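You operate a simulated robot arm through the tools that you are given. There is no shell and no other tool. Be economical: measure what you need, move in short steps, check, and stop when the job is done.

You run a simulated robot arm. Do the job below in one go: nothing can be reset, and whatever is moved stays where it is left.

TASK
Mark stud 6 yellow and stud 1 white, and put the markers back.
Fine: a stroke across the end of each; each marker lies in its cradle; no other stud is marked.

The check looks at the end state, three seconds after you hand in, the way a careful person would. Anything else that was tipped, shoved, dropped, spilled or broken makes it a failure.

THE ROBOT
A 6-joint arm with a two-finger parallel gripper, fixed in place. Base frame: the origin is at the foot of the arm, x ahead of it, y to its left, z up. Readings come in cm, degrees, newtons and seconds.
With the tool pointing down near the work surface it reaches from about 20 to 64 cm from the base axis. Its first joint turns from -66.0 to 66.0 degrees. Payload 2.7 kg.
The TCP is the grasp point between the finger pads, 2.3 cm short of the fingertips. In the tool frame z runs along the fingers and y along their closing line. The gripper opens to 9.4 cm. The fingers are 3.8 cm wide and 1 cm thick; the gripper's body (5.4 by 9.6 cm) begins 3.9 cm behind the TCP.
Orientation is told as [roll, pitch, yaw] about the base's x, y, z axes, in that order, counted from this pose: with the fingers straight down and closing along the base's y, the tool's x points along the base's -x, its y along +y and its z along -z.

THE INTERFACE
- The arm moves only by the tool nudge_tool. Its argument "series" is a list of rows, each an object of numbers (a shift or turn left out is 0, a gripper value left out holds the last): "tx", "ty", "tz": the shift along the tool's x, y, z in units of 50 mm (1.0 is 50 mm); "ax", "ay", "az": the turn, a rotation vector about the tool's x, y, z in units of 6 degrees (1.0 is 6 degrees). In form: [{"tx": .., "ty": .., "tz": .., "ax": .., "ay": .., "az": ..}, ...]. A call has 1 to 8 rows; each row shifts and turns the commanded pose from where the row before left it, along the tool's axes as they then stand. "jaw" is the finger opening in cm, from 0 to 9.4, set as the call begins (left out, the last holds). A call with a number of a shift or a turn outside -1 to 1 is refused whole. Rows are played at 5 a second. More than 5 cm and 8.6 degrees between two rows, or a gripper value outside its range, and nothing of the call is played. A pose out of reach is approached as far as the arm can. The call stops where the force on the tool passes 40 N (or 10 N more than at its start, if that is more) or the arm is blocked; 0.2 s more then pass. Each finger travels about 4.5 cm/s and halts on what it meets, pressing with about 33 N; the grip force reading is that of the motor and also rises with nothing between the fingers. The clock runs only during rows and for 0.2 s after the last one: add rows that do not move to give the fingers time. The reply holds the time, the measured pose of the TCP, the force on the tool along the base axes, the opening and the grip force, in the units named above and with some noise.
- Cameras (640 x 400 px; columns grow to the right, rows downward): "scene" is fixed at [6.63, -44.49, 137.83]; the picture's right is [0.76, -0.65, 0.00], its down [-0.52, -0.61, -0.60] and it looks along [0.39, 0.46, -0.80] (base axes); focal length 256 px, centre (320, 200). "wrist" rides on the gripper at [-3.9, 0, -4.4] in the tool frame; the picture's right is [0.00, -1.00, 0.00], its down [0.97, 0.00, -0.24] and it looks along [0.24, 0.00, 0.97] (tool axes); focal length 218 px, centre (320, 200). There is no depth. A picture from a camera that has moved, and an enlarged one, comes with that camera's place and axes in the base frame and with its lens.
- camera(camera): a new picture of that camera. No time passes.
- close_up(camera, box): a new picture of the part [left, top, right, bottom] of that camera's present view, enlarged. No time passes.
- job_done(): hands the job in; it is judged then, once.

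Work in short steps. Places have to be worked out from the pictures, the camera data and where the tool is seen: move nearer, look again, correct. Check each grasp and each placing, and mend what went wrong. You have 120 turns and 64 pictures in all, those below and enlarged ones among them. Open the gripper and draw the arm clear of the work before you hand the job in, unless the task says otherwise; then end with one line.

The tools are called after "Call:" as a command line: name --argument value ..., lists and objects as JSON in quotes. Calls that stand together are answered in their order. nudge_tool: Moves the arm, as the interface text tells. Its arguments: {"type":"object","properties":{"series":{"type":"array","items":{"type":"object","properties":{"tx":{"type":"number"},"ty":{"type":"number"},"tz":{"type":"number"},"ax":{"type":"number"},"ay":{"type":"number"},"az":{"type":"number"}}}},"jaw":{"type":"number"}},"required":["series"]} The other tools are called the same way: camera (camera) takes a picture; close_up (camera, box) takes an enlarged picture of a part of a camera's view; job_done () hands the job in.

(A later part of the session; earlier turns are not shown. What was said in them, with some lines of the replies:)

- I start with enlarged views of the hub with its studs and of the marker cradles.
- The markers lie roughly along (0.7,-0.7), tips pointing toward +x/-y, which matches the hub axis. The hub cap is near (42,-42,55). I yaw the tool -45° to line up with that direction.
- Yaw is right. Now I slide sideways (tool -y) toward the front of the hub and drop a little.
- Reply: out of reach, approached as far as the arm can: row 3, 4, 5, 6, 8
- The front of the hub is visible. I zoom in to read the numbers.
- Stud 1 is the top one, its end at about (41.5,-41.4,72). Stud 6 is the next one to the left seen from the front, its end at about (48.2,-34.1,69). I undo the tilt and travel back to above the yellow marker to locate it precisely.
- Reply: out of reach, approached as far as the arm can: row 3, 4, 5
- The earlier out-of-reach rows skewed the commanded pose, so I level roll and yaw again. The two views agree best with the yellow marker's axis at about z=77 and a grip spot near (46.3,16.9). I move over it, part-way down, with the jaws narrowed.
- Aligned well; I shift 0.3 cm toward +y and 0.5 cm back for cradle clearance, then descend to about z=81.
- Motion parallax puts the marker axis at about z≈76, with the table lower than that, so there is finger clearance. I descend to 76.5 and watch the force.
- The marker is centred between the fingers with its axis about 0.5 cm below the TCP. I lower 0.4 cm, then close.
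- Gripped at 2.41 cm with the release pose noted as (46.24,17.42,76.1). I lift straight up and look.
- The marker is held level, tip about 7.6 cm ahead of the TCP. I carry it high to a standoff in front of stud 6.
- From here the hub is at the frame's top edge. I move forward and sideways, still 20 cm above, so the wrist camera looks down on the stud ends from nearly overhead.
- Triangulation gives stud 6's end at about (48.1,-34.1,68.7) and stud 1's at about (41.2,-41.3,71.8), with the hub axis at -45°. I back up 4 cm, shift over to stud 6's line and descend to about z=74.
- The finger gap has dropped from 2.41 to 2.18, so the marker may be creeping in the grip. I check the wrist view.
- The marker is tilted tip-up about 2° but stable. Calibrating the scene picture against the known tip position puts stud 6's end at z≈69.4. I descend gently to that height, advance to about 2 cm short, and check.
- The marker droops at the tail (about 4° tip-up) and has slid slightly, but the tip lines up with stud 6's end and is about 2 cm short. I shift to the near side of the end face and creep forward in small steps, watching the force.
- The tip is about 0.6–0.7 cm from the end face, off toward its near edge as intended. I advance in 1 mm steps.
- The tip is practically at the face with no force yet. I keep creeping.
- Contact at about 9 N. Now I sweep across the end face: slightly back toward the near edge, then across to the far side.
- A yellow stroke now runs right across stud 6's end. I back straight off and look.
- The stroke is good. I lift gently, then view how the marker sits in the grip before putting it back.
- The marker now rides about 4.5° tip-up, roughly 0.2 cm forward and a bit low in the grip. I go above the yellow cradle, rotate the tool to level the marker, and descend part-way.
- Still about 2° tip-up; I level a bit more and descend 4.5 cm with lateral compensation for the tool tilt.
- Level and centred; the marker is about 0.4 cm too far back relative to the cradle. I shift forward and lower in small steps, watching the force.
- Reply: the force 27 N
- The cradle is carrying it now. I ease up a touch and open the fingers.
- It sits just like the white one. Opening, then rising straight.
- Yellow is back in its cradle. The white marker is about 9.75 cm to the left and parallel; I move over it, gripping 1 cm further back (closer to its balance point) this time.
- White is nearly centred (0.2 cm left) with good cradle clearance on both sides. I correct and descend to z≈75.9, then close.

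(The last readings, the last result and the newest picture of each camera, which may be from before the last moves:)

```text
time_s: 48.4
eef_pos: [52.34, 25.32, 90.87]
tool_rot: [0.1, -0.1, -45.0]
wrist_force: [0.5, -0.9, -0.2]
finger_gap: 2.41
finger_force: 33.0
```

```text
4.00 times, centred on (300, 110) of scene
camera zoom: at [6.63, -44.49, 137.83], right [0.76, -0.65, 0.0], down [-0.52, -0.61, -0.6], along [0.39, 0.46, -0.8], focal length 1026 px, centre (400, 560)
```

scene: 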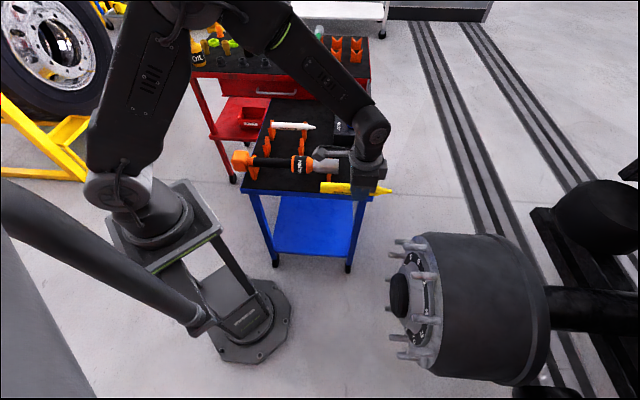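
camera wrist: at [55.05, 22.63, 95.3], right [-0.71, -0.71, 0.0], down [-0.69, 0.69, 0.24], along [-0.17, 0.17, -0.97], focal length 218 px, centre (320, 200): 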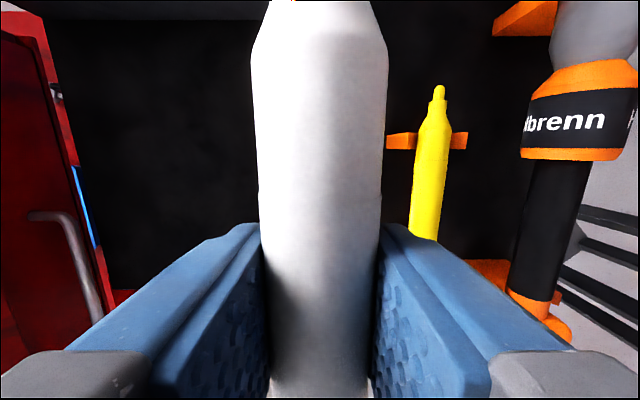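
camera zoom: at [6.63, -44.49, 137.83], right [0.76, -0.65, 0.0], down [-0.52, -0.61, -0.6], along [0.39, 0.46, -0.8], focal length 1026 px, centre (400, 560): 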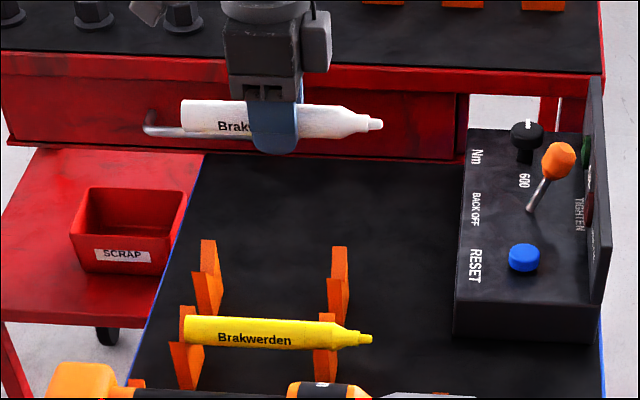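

White is gripped level. I carry it high to the standoff in front of stud 1.

Call:
nudge_tool --series '[{"tx": -0.2, "ty": -0.4}, {"tx": -0.4, "ty": -0.75}, {"tx": -0.4, "ty": -0.8}, {"tx": -0.4, "ty": -0.8}, {"tx": -0.4, "ty": -0.8}, {"tx": -0.4, "ty": -0.8}, {"tx": -0.4, "ty": -0.8}, {"tx": -0.4, "ty": -0.8}]'

Call:
nudge_tool --series '[{"tx": -0.4, "ty": -0.8}, {"tx": -0.4, "ty": -0.8}, {"tx": -0.4, "ty": -0.8}, {"tx": -0.4, "ty": -0.8}, {"tx": -0.4, "ty": -0.8}, {"tx": -0.24, "ty": -0.6}, {"ty": -0.55}, {}]'

Call:
nudge_tool --series '[{"tz": 0.25}, {"tz": 0.5}, {"tz": 0.6}, {"tz": 0.6}, {"tz": 0.6}, {"tz": 0.3}, {"tz": 0.1}, {}]'

Call:
close_up --camera "scene" --box '[340, 220, 436, 280]'

Call:
camera --camera "wrist"

```text
time_s: 50.2
eef_pos: [41.99, -6.36, 90.82]
tool_rot: [0.1, 0.0, -44.9]
wrist_force: [-0.6, -0.5, -1.0]
finger_gap: 2.37
finger_force: 32.9
```

```text
time_s: 52.0
eef_pos: [31.68, -32.46, 90.86]
tool_rot: [0.1, 0.1, -45.0]
wrist_force: [0.3, -0.5, -0.6]
finger_gap: 2.28
finger_force: 33.1
```

```text
time_s: 53.8
eef_pos: [31.7, -32.43, 76.19]
tool_rot: [0.0, 0.1, -45.0]
wrist_force: [-0.5, 0.3, -0.9]
finger_gap: 2.14
finger_force: 33.2
```

```text
6.67 times, centred on (388, 250) of scene
camera zoom: at [6.63, -44.49, 137.83], right [0.76, -0.65, 0.0], down [-0.52, -0.61, -0.6], along [0.39, 0.46, -0.8], focal length 1710 px, centre (-133, -133)
```

zoom: 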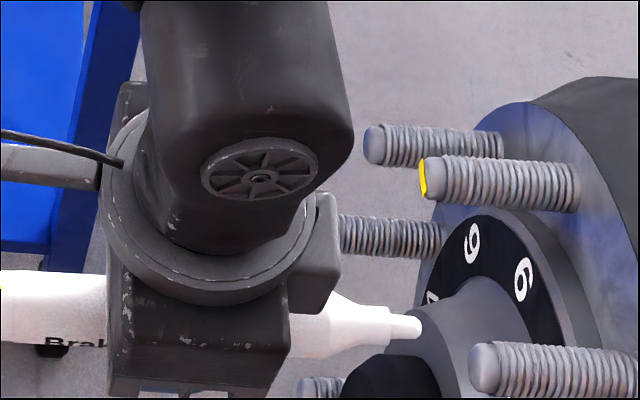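

```text
22 pictures are left
camera wrist: at [34.32, -35.05, 80.65], right [-0.71, -0.71, 0.0], down [-0.69, 0.69, 0.24], along [-0.17, 0.17, -0.97], focal length 218 px, centre (320, 200)
```

wrist: 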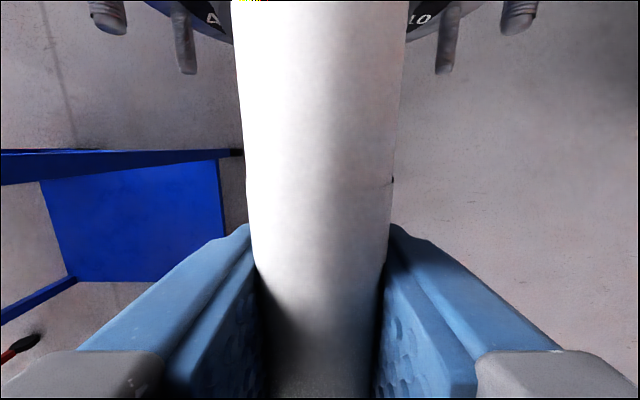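

The marker has crept up a bit in the grip, but it is still nearly level. Comparing tip and stud in the same picture, I need roughly 4.7 cm down and 3.5 cm forward. I lower slowly.

Call:
nudge_tool --series '[{"tz": 0.08}, {"tz": 0.12}, {"tz": 0.14}, {"tz": 0.14}, {"tz": 0.14}, {"tz": 0.12}, {"tz": 0.08}, {}]'

Call:
close_up --camera "scene" --box '[360, 240, 440, 290]'

```text
time_s: 55.6
eef_pos: [31.63, -32.51, 72.11]
tool_rot: [-0.1, 0.0, -45.0]
wrist_force: [-0.9, 0.5, -0.6]
finger_gap: 2.38
finger_force: 33.0
```

```text
8.00 times, centred on (400, 265) of scene
camera zoom: at [6.63, -44.49, 137.83], right [0.76, -0.65, 0.0], down [-0.52, -0.61, -0.6], along [0.39, 0.46, -0.8], focal length 2052 px, centre (-320, -320)
```

zoom: 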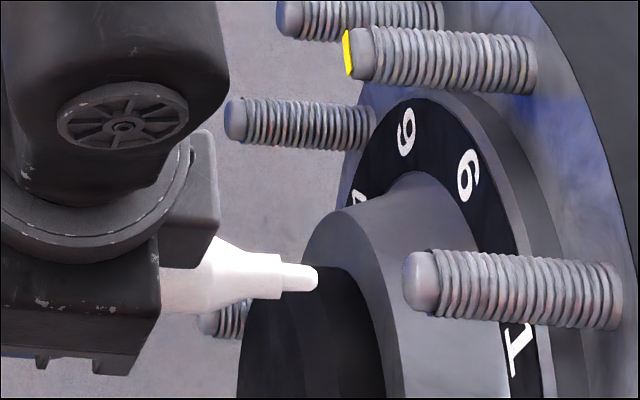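

The tip is about 3.2 cm short and roughly 0.5 cm above stud 1's centre. I lower 0.4 cm and advance 2.4 cm.

Call:
nudge_tool --series '[{"tz": 0.08}, {"tx": -0.1}, {"tx": -0.15}, {"tx": -0.15}, {"tx": -0.08}, {}]'

Call:
close_up --camera "scene" --box '[386, 255, 434, 285]'

```text
time_s: 57.0
eef_pos: [33.4, -34.16, 71.67]
tool_rot: [0.0, 0.1, -45.0]
wrist_force: [0.7, -0.4, -1.1]
finger_gap: 2.35
finger_force: 32.8
```

```text
13.33 times, centred on (410, 270) of scene
camera zoom: at [6.63, -44.49, 137.83], right [0.76, -0.65, 0.0], down [-0.52, -0.61, -0.6], along [0.39, 0.46, -0.8], focal length 3420 px, centre (-880, -733)
```

zoom: 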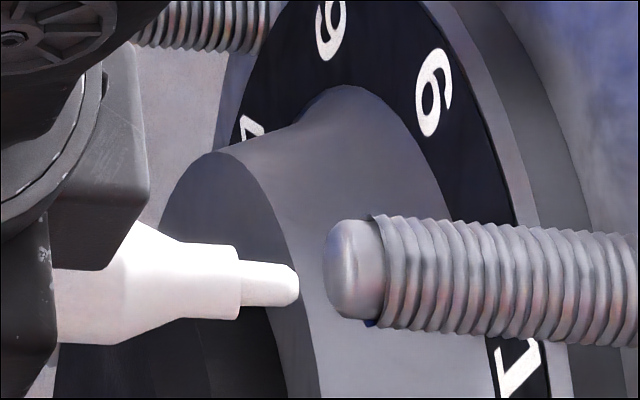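

Tip is level and lined up just to the near side of centre; about 0.7 cm left. I creep forward.

Call:
nudge_tool --series '[{"tx": -0.04}, {"tx": -0.04}, {"tx": -0.02}, {}]'

Call:
nudge_tool --series '[{"tx": -0.02}, {}]'

Call:
nudge_tool --series '[{"tx": -0.02}, {}]'

Call:
nudge_tool --series '[{"tx": -0.02}, {}]'

```text
time_s: 58.0
eef_pos: [33.64, -34.43, 71.75]
tool_rot: [0.0, -0.1, -45.1]
wrist_force: [0.2, -1.2, -0.6]
finger_gap: 2.37
finger_force: 32.4
```

```text
time_s: 58.6
eef_pos: [33.75, -34.48, 71.78]
tool_rot: [0.0, 0.0, -44.9]
wrist_force: [0.1, -0.3, -1.2]
finger_gap: 2.38
finger_force: 32.7
```

```text
time_s: 59.2
eef_pos: [33.81, -34.65, 71.76]
tool_rot: [-0.1, 0.0, -45.0]
wrist_force: [-0.4, -0.3, -1.2]
finger_gap: 2.37
finger_force: 32.9
```

```text
time_s: 59.8
eef_pos: [33.84, -34.73, 71.75]
tool_rot: [0.1, 0.0, -45.0]
wrist_force: [1.0, 0.2, -0.6]
finger_gap: 2.4
finger_force: 33.3
```

No contact force yet; a look before going on.

Call:
close_up --camera "scene" --box '[386, 255, 434, 285]'

```text
13.33 times, centred on (410, 270) of scene
camera zoom: at [6.63, -44.49, 137.83], right [0.76, -0.65, 0.0], down [-0.52, -0.61, -0.6], along [0.39, 0.46, -0.8], focal length 3420 px, centre (-880, -733)
```

zoom: 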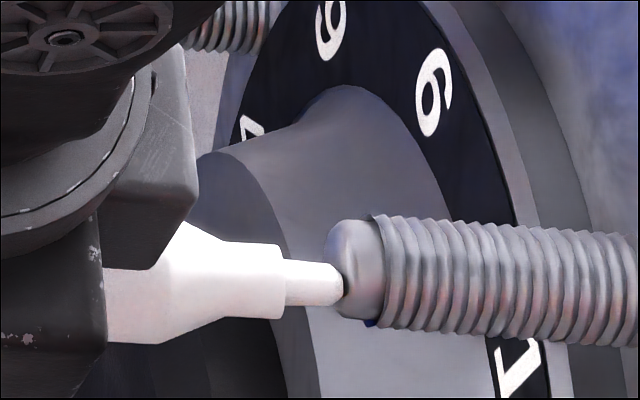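

The tip is at the face, nearly touching. Two more small steps.

Call:
nudge_tool --series '[{"tx": -0.02}, {}]'

Call:
nudge_tool --series '[{"tx": -0.02}, {}]'

```text
time_s: 60.4
eef_pos: [33.98, -34.65, 71.61]
tool_rot: [0.0, 0.1, -45.0]
wrist_force: [-1.4, 1.3, -0.9]
finger_gap: 2.37
finger_force: 32.9
```

```text
time_s: 61.0
eef_pos: [33.98, -34.72, 71.63]
tool_rot: [0.0, 0.3, -45.0]
wrist_force: [-5.8, 5.8, 0.9]
finger_gap: 2.37
finger_force: 32.8
```

Contact at about 8 N; I sweep across, the same way as before.

Call:
nudge_tool --series '[{"ty": -0.04}, {"ty": 0.04}, {"ty": 0.04}, {"ty": 0.04}, {"ty": 0.04}, {"ty": 0.04}, {"ty": 0.04}, {"ty": 0.04}]'

Call:
close_up --camera "scene" --box '[386, 255, 434, 285]'

```text
time_s: 62.8
eef_pos: [35.28, -34.06, 71.78]
tool_rot: [0.1, -0.3, -44.7]
wrist_force: [-1.0, 10.2, 2.8]
finger_gap: 2.39
finger_force: 32.9
```

```text
13.33 times, centred on (410, 270) of scene
camera zoom: at [6.63, -44.47, 137.84], right [0.76, -0.65, 0.0], down [-0.52, -0.61, -0.6], along [0.39, 0.46, -0.8], focal length 3420 px, centre (-880, -733)
```

zoom: 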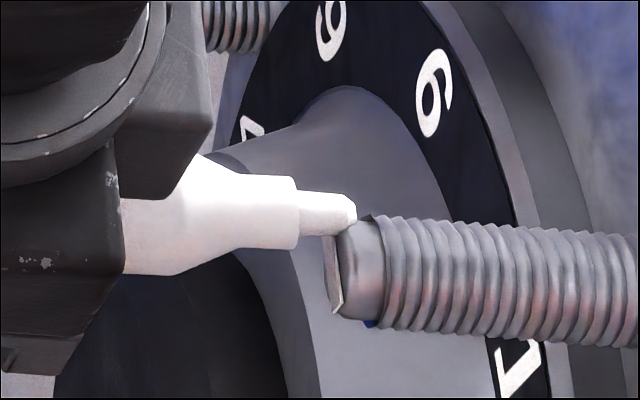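

A white stroke runs across the end up to the far edge. I back straight off and inspect.

Call:
nudge_tool --series '[{"tx": 0.1}, {"tx": 0.3}, {"tx": 0.5}, {"tx": 0.3}, {}]'

Call:
close_up --camera "scene" --box '[370, 230, 450, 280]'

```text
time_s: 64.0
eef_pos: [30.68, -29.99, 71.76]
tool_rot: [0.1, 0.0, -45.1]
wrist_force: [-0.2, 0.4, -0.5]
finger_gap: 2.37
finger_force: 32.9
```

```text
8.00 times, centred on (410, 255) of scene
camera zoom: at [6.63, -44.49, 137.83], right [0.76, -0.65, 0.0], down [-0.52, -0.61, -0.6], along [0.39, 0.46, -0.8], focal length 2052 px, centre (-400, -240)
```

zoom: 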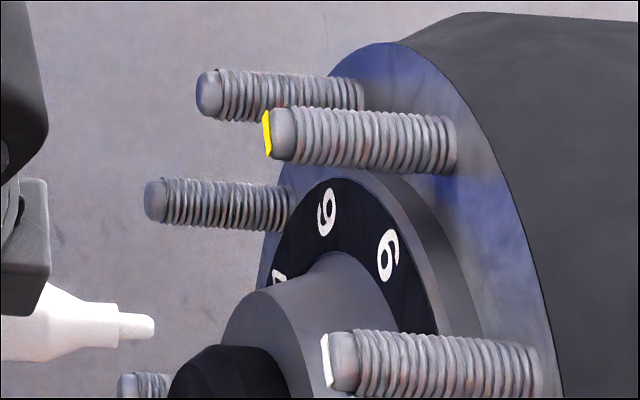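

Both strokes are good. I lift gently and carry the white marker back above its cradle.

Call:
nudge_tool --series '[{"tz": -0.2}, {"tz": -0.45}, {"tz": -0.6}, {"tz": -0.7}, {"tz": -0.7}, {"tz": -0.6}, {"tz": -0.4}, {"tz": -0.2}]'

Call:
nudge_tool --series '[{"ty": 0.4, "tx": 0.15}, {"ty": 0.75, "tx": 0.33}, {"ty": 0.75, "tx": 0.33}, {"ty": 0.75, "tx": 0.33}, {"ty": 0.75, "tx": 0.33}, {"ty": 0.75, "tx": 0.33}, {"ty": 0.75, "tx": 0.33}, {"ty": 0.75, "tx": 0.33}]'

Call:
nudge_tool --series '[{"ty": 0.75, "tx": 0.33}, {"ty": 0.75, "tx": 0.33}, {"ty": 0.75, "tx": 0.33}, {"ty": 0.75, "tx": 0.33}, {"ty": 0.75, "tx": 0.33}, {"ty": 0.75, "tx": 0.33}, {"ty": 0.73, "tx": 0.33}, {}]'

Call:
camera --camera "wrist"

Call:
close_up --camera "scene" --box '[220, 60, 380, 160]'

```text
time_s: 65.8
eef_pos: [30.8, -29.81, 90.97]
tool_rot: [0.0, 0.1, -44.9]
wrist_force: [1.0, 0.7, -0.8]
finger_gap: 2.39
finger_force: 32.8
```

```text
time_s: 67.6
eef_pos: [41.87, -1.07, 90.91]
tool_rot: [-0.1, -0.1, -45.0]
wrist_force: [0.5, 0.3, 0.0]
finger_gap: 2.36
finger_force: 33.4
```

```text
time_s: 69.4
eef_pos: [52.39, 25.44, 90.81]
tool_rot: [0.1, 0.0, -45.0]
wrist_force: [-0.3, 0.1, -0.2]
finger_gap: 2.38
finger_force: 32.8
```

```text
16 pictures are left
camera wrist: at [54.98, 22.83, 95.31], right [-0.71, -0.71, 0.0], down [-0.69, 0.69, 0.24], along [-0.17, 0.17, -0.97], focal length 218 px, centre (320, 200)
```

wrist: 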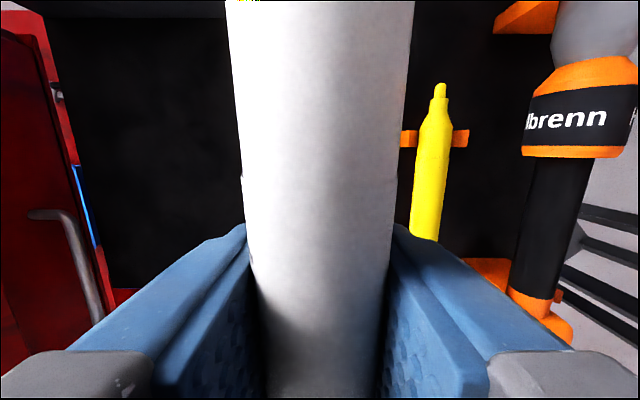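

```text
4.00 times, centred on (300, 110) of scene
camera zoom: at [6.64, -44.48, 137.83], right [0.76, -0.65, 0.0], down [-0.52, -0.61, -0.6], along [0.39, 0.46, -0.8], focal length 1026 px, centre (400, 560)
```

zoom: 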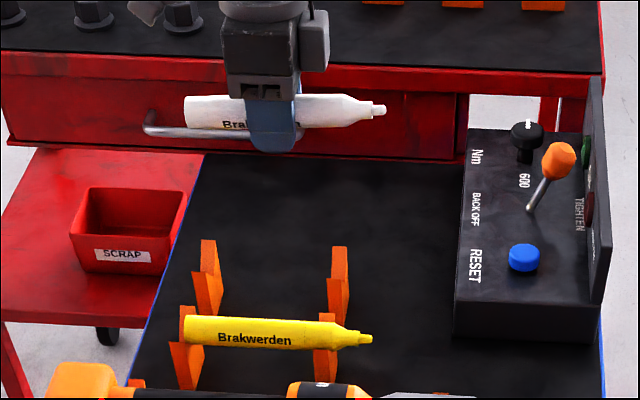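

White rides about 2.5° tip-up, ~0.3 cm forward and ~1 cm high in the grip. I level it, shift back 0.3 cm, and descend slowly to about z=79.

Call:
nudge_tool --series '[{"ay": 0.42}, {"tx": 0.06}, {"tz": 0.3, "tx": -0.013}, {"tz": 0.5, "tx": -0.022}, {"tz": 0.6, "tx": -0.026}, {"tz": 0.6, "tx": -0.026}, {"tz": 0.36, "tx": -0.016}, {}]'

Call:
close_up --camera "scene" --box '[240, 90, 336, 150]'

Call:
camera --camera "wrist"

```text
time_s: 71.2
eef_pos: [51.96, 25.58, 79.18]
tool_rot: [0.0, 2.6, -45.0]
wrist_force: [-0.1, 0.1, -0.1]
finger_gap: 2.36
finger_force: 33.1
```

```text
6.67 times, centred on (288, 120) of scene
camera zoom: at [6.63, -44.49, 137.83], right [0.76, -0.65, 0.0], down [-0.52, -0.61, -0.6], along [0.39, 0.46, -0.8], focal length 1710 px, centre (533, 733)
```

zoom: 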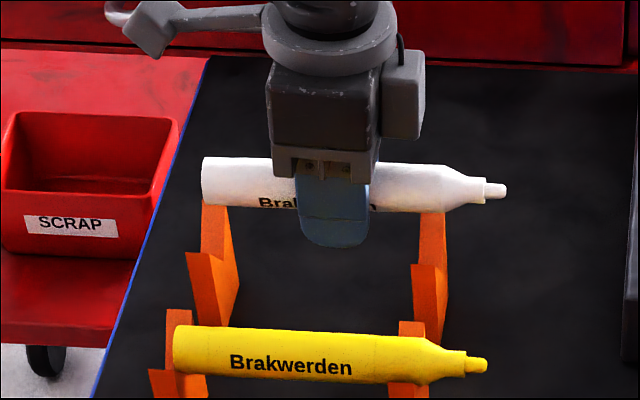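

```text
13 pictures are left
camera wrist: at [54.75, 22.89, 83.36], right [-0.71, -0.71, 0.0], down [-0.68, 0.68, 0.28], along [-0.2, 0.2, -0.96], focal length 218 px, centre (320, 200)
```

wrist: 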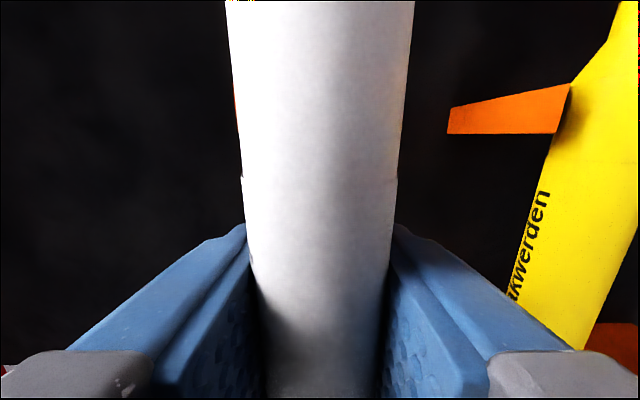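

Nearly level and lined up along the cradle. I level 1.3° more and lower 3 cm.

Call:
nudge_tool --series '[{"ay": 0.22}, {"tz": 0.2, "tx": -0.013}, {"tz": 0.2, "tx": -0.013}, {"tz": 0.14, "tx": -0.009}, {}]'

Call:
close_up --camera "scene" --box '[240, 90, 336, 150]'

```text
time_s: 72.4
eef_pos: [52.07, 25.63, 76.4]
tool_rot: [0.0, 3.9, -45.0]
wrist_force: [-0.2, 0.6, -1.0]
finger_gap: 2.36
finger_force: 33.0
```

```text
6.67 times, centred on (288, 120) of scene
camera zoom: at [6.63, -44.49, 137.83], right [0.76, -0.65, 0.0], down [-0.52, -0.61, -0.6], along [0.39, 0.46, -0.8], focal length 1710 px, centre (533, 733)
```

zoom: 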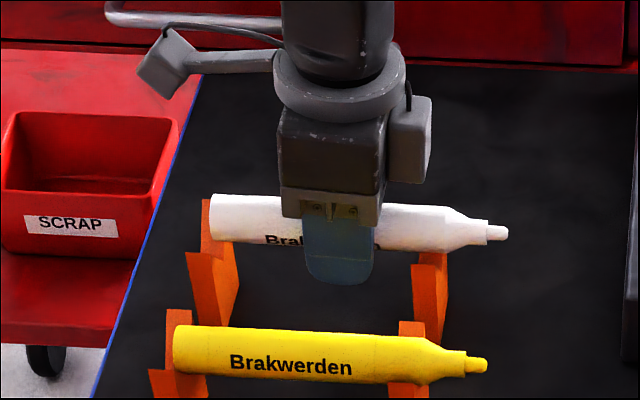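

About 1.5 cm more to seat it, compared to the original picture. I lower in small steps watching the force.

Call:
nudge_tool --series '[{"tz": 0.1, "tx": -0.006}, {"tz": 0.1, "tx": -0.006}, {"tz": 0.04, "tx": -0.003}, {}]'

Call:
nudge_tool --series '[{"tz": 0.04, "tx": -0.003}, {}]'

```text
time_s: 73.4
eef_pos: [52.05, 25.7, 75.25]
tool_rot: [0.0, 3.9, -45.0]
wrist_force: [-0.9, 0.3, -0.7]
finger_gap: 2.37
finger_force: 33.4
```

```text
time_s: 74.0
eef_pos: [52.06, 25.58, 75.17]
tool_rot: [0.0, 3.7, -45.0]
wrist_force: [-7.4, -2.3, 12.7]
finger_gap: 2.37
finger_force: 33.2
```

Contact with the cradle. One more small step to seat it, then I check.

Call:
nudge_tool --series '[{"tz": 0.03, "tx": -0.002}, {}]'

Call:
close_up --camera "scene" --box '[240, 90, 336, 150]'

```text
time_s: 74.6
eef_pos: [52.02, 25.77, 75.06]
tool_rot: [0.0, 3.7, -45.0]
wrist_force: [-10.8, -11.4, 25.7]
finger_gap: 2.39
finger_force: 33.3
```

```text
6.67 times, centred on (288, 120) of scene
camera zoom: at [6.57, -44.53, 137.82], right [0.76, -0.65, 0.0], down [-0.52, -0.61, -0.6], along [0.39, 0.46, -0.8], focal length 1710 px, centre (533, 733)
```

zoom: 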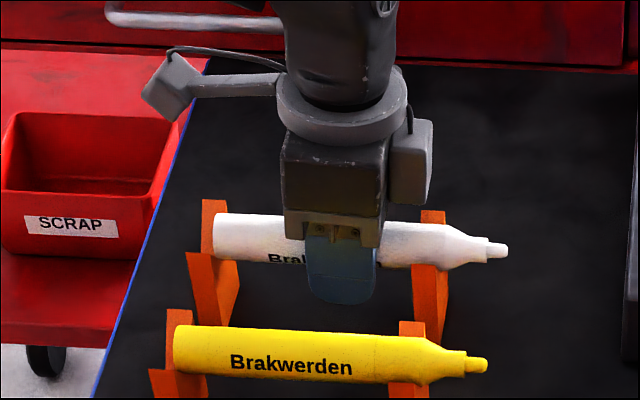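

It matches the original resting position. I ease off slightly and open the fingers.

Call:
nudge_tool --series '[{"tz": -0.03}, {}]'

Call:
nudge_tool --jaw 4.6 --series '[{}, {}, {}, {}]'

Call:
nudge_tool --series '[{"tz": -0.3, "tx": 0.02}, {"tz": -0.6, "tx": 0.04}, {"tz": -0.8, "tx": 0.05}, {"tz": -0.8, "tx": 0.05}, {"tz": -0.8}, {"tz": -0.8}, {}]'

Call:
camera --camera "wrist"

Call:
close_up --camera "scene" --box '[240, 90, 336, 150]'

Call:
close_up --camera "scene" --box '[376, 225, 472, 285]'

```text
time_s: 75.2
eef_pos: [52.06, 25.67, 75.0]
tool_rot: [0.0, 3.8, -45.0]
wrist_force: [0.6, -8.7, 10.5]
finger_gap: 2.36
finger_force: 32.9
```

```text
time_s: 76.2
eef_pos: [52.05, 25.72, 75.12]
tool_rot: [0.0, 3.9, -44.9]
wrist_force: [0.2, 0.2, 0.3]
finger_gap: 4.59
finger_force: 0.1
```

```text
time_s: 77.8
eef_pos: [52.62, 25.39, 95.54]
tool_rot: [0.0, 3.9, -44.9]
wrist_force: [0.4, 0.3, 0.6]
finger_gap: 4.56
finger_force: 0.1
```

```text
10 pictures are left
camera wrist: at [55.46, 22.65, 99.64], right [-0.71, -0.71, 0.0], down [-0.67, 0.67, 0.31], along [-0.22, 0.22, -0.95], focal length 218 px, centre (320, 200)
```

wrist: 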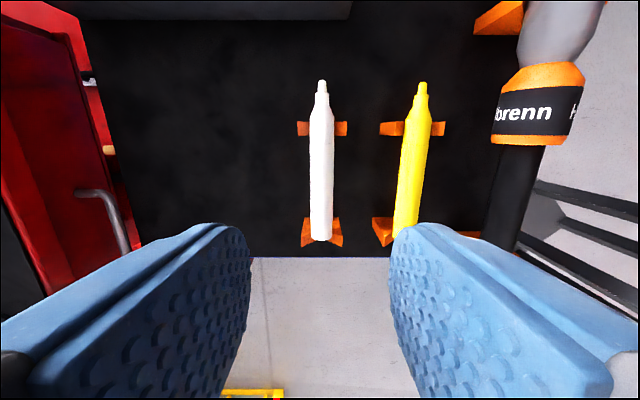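

```text
6.67 times, centred on (288, 120) of scene
camera zoom: at [6.63, -44.49, 137.83], right [0.76, -0.65, 0.0], down [-0.52, -0.61, -0.6], along [0.39, 0.46, -0.8], focal length 1710 px, centre (533, 733)
```

zoom: 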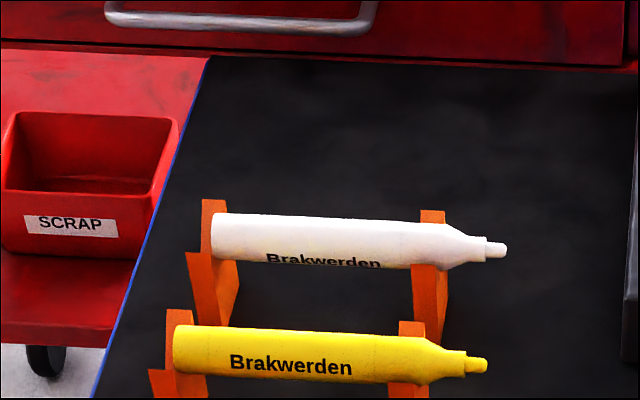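

```text
6.67 times, centred on (424, 255) of scene
camera zoom: at [6.63, -44.49, 137.83], right [0.76, -0.65, 0.0], down [-0.52, -0.61, -0.6], along [0.39, 0.46, -0.8], focal length 1710 px, centre (-373, -167)
```

zoom: 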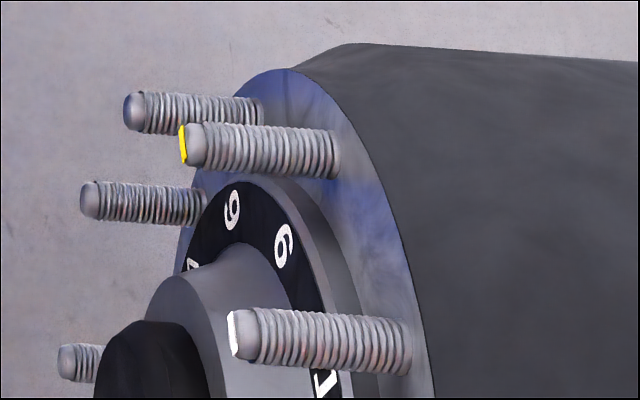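

Both markers lie in their cradles, both strokes are visible on the right studs, and the arm is open and clear. Handing in.

Call:
job_done

```text
The job is handed in.
```

Stud 6 has a yellow stroke across its end and stud 1 a white one; both markers are back in their cradles, and I saw no marks on other studs.
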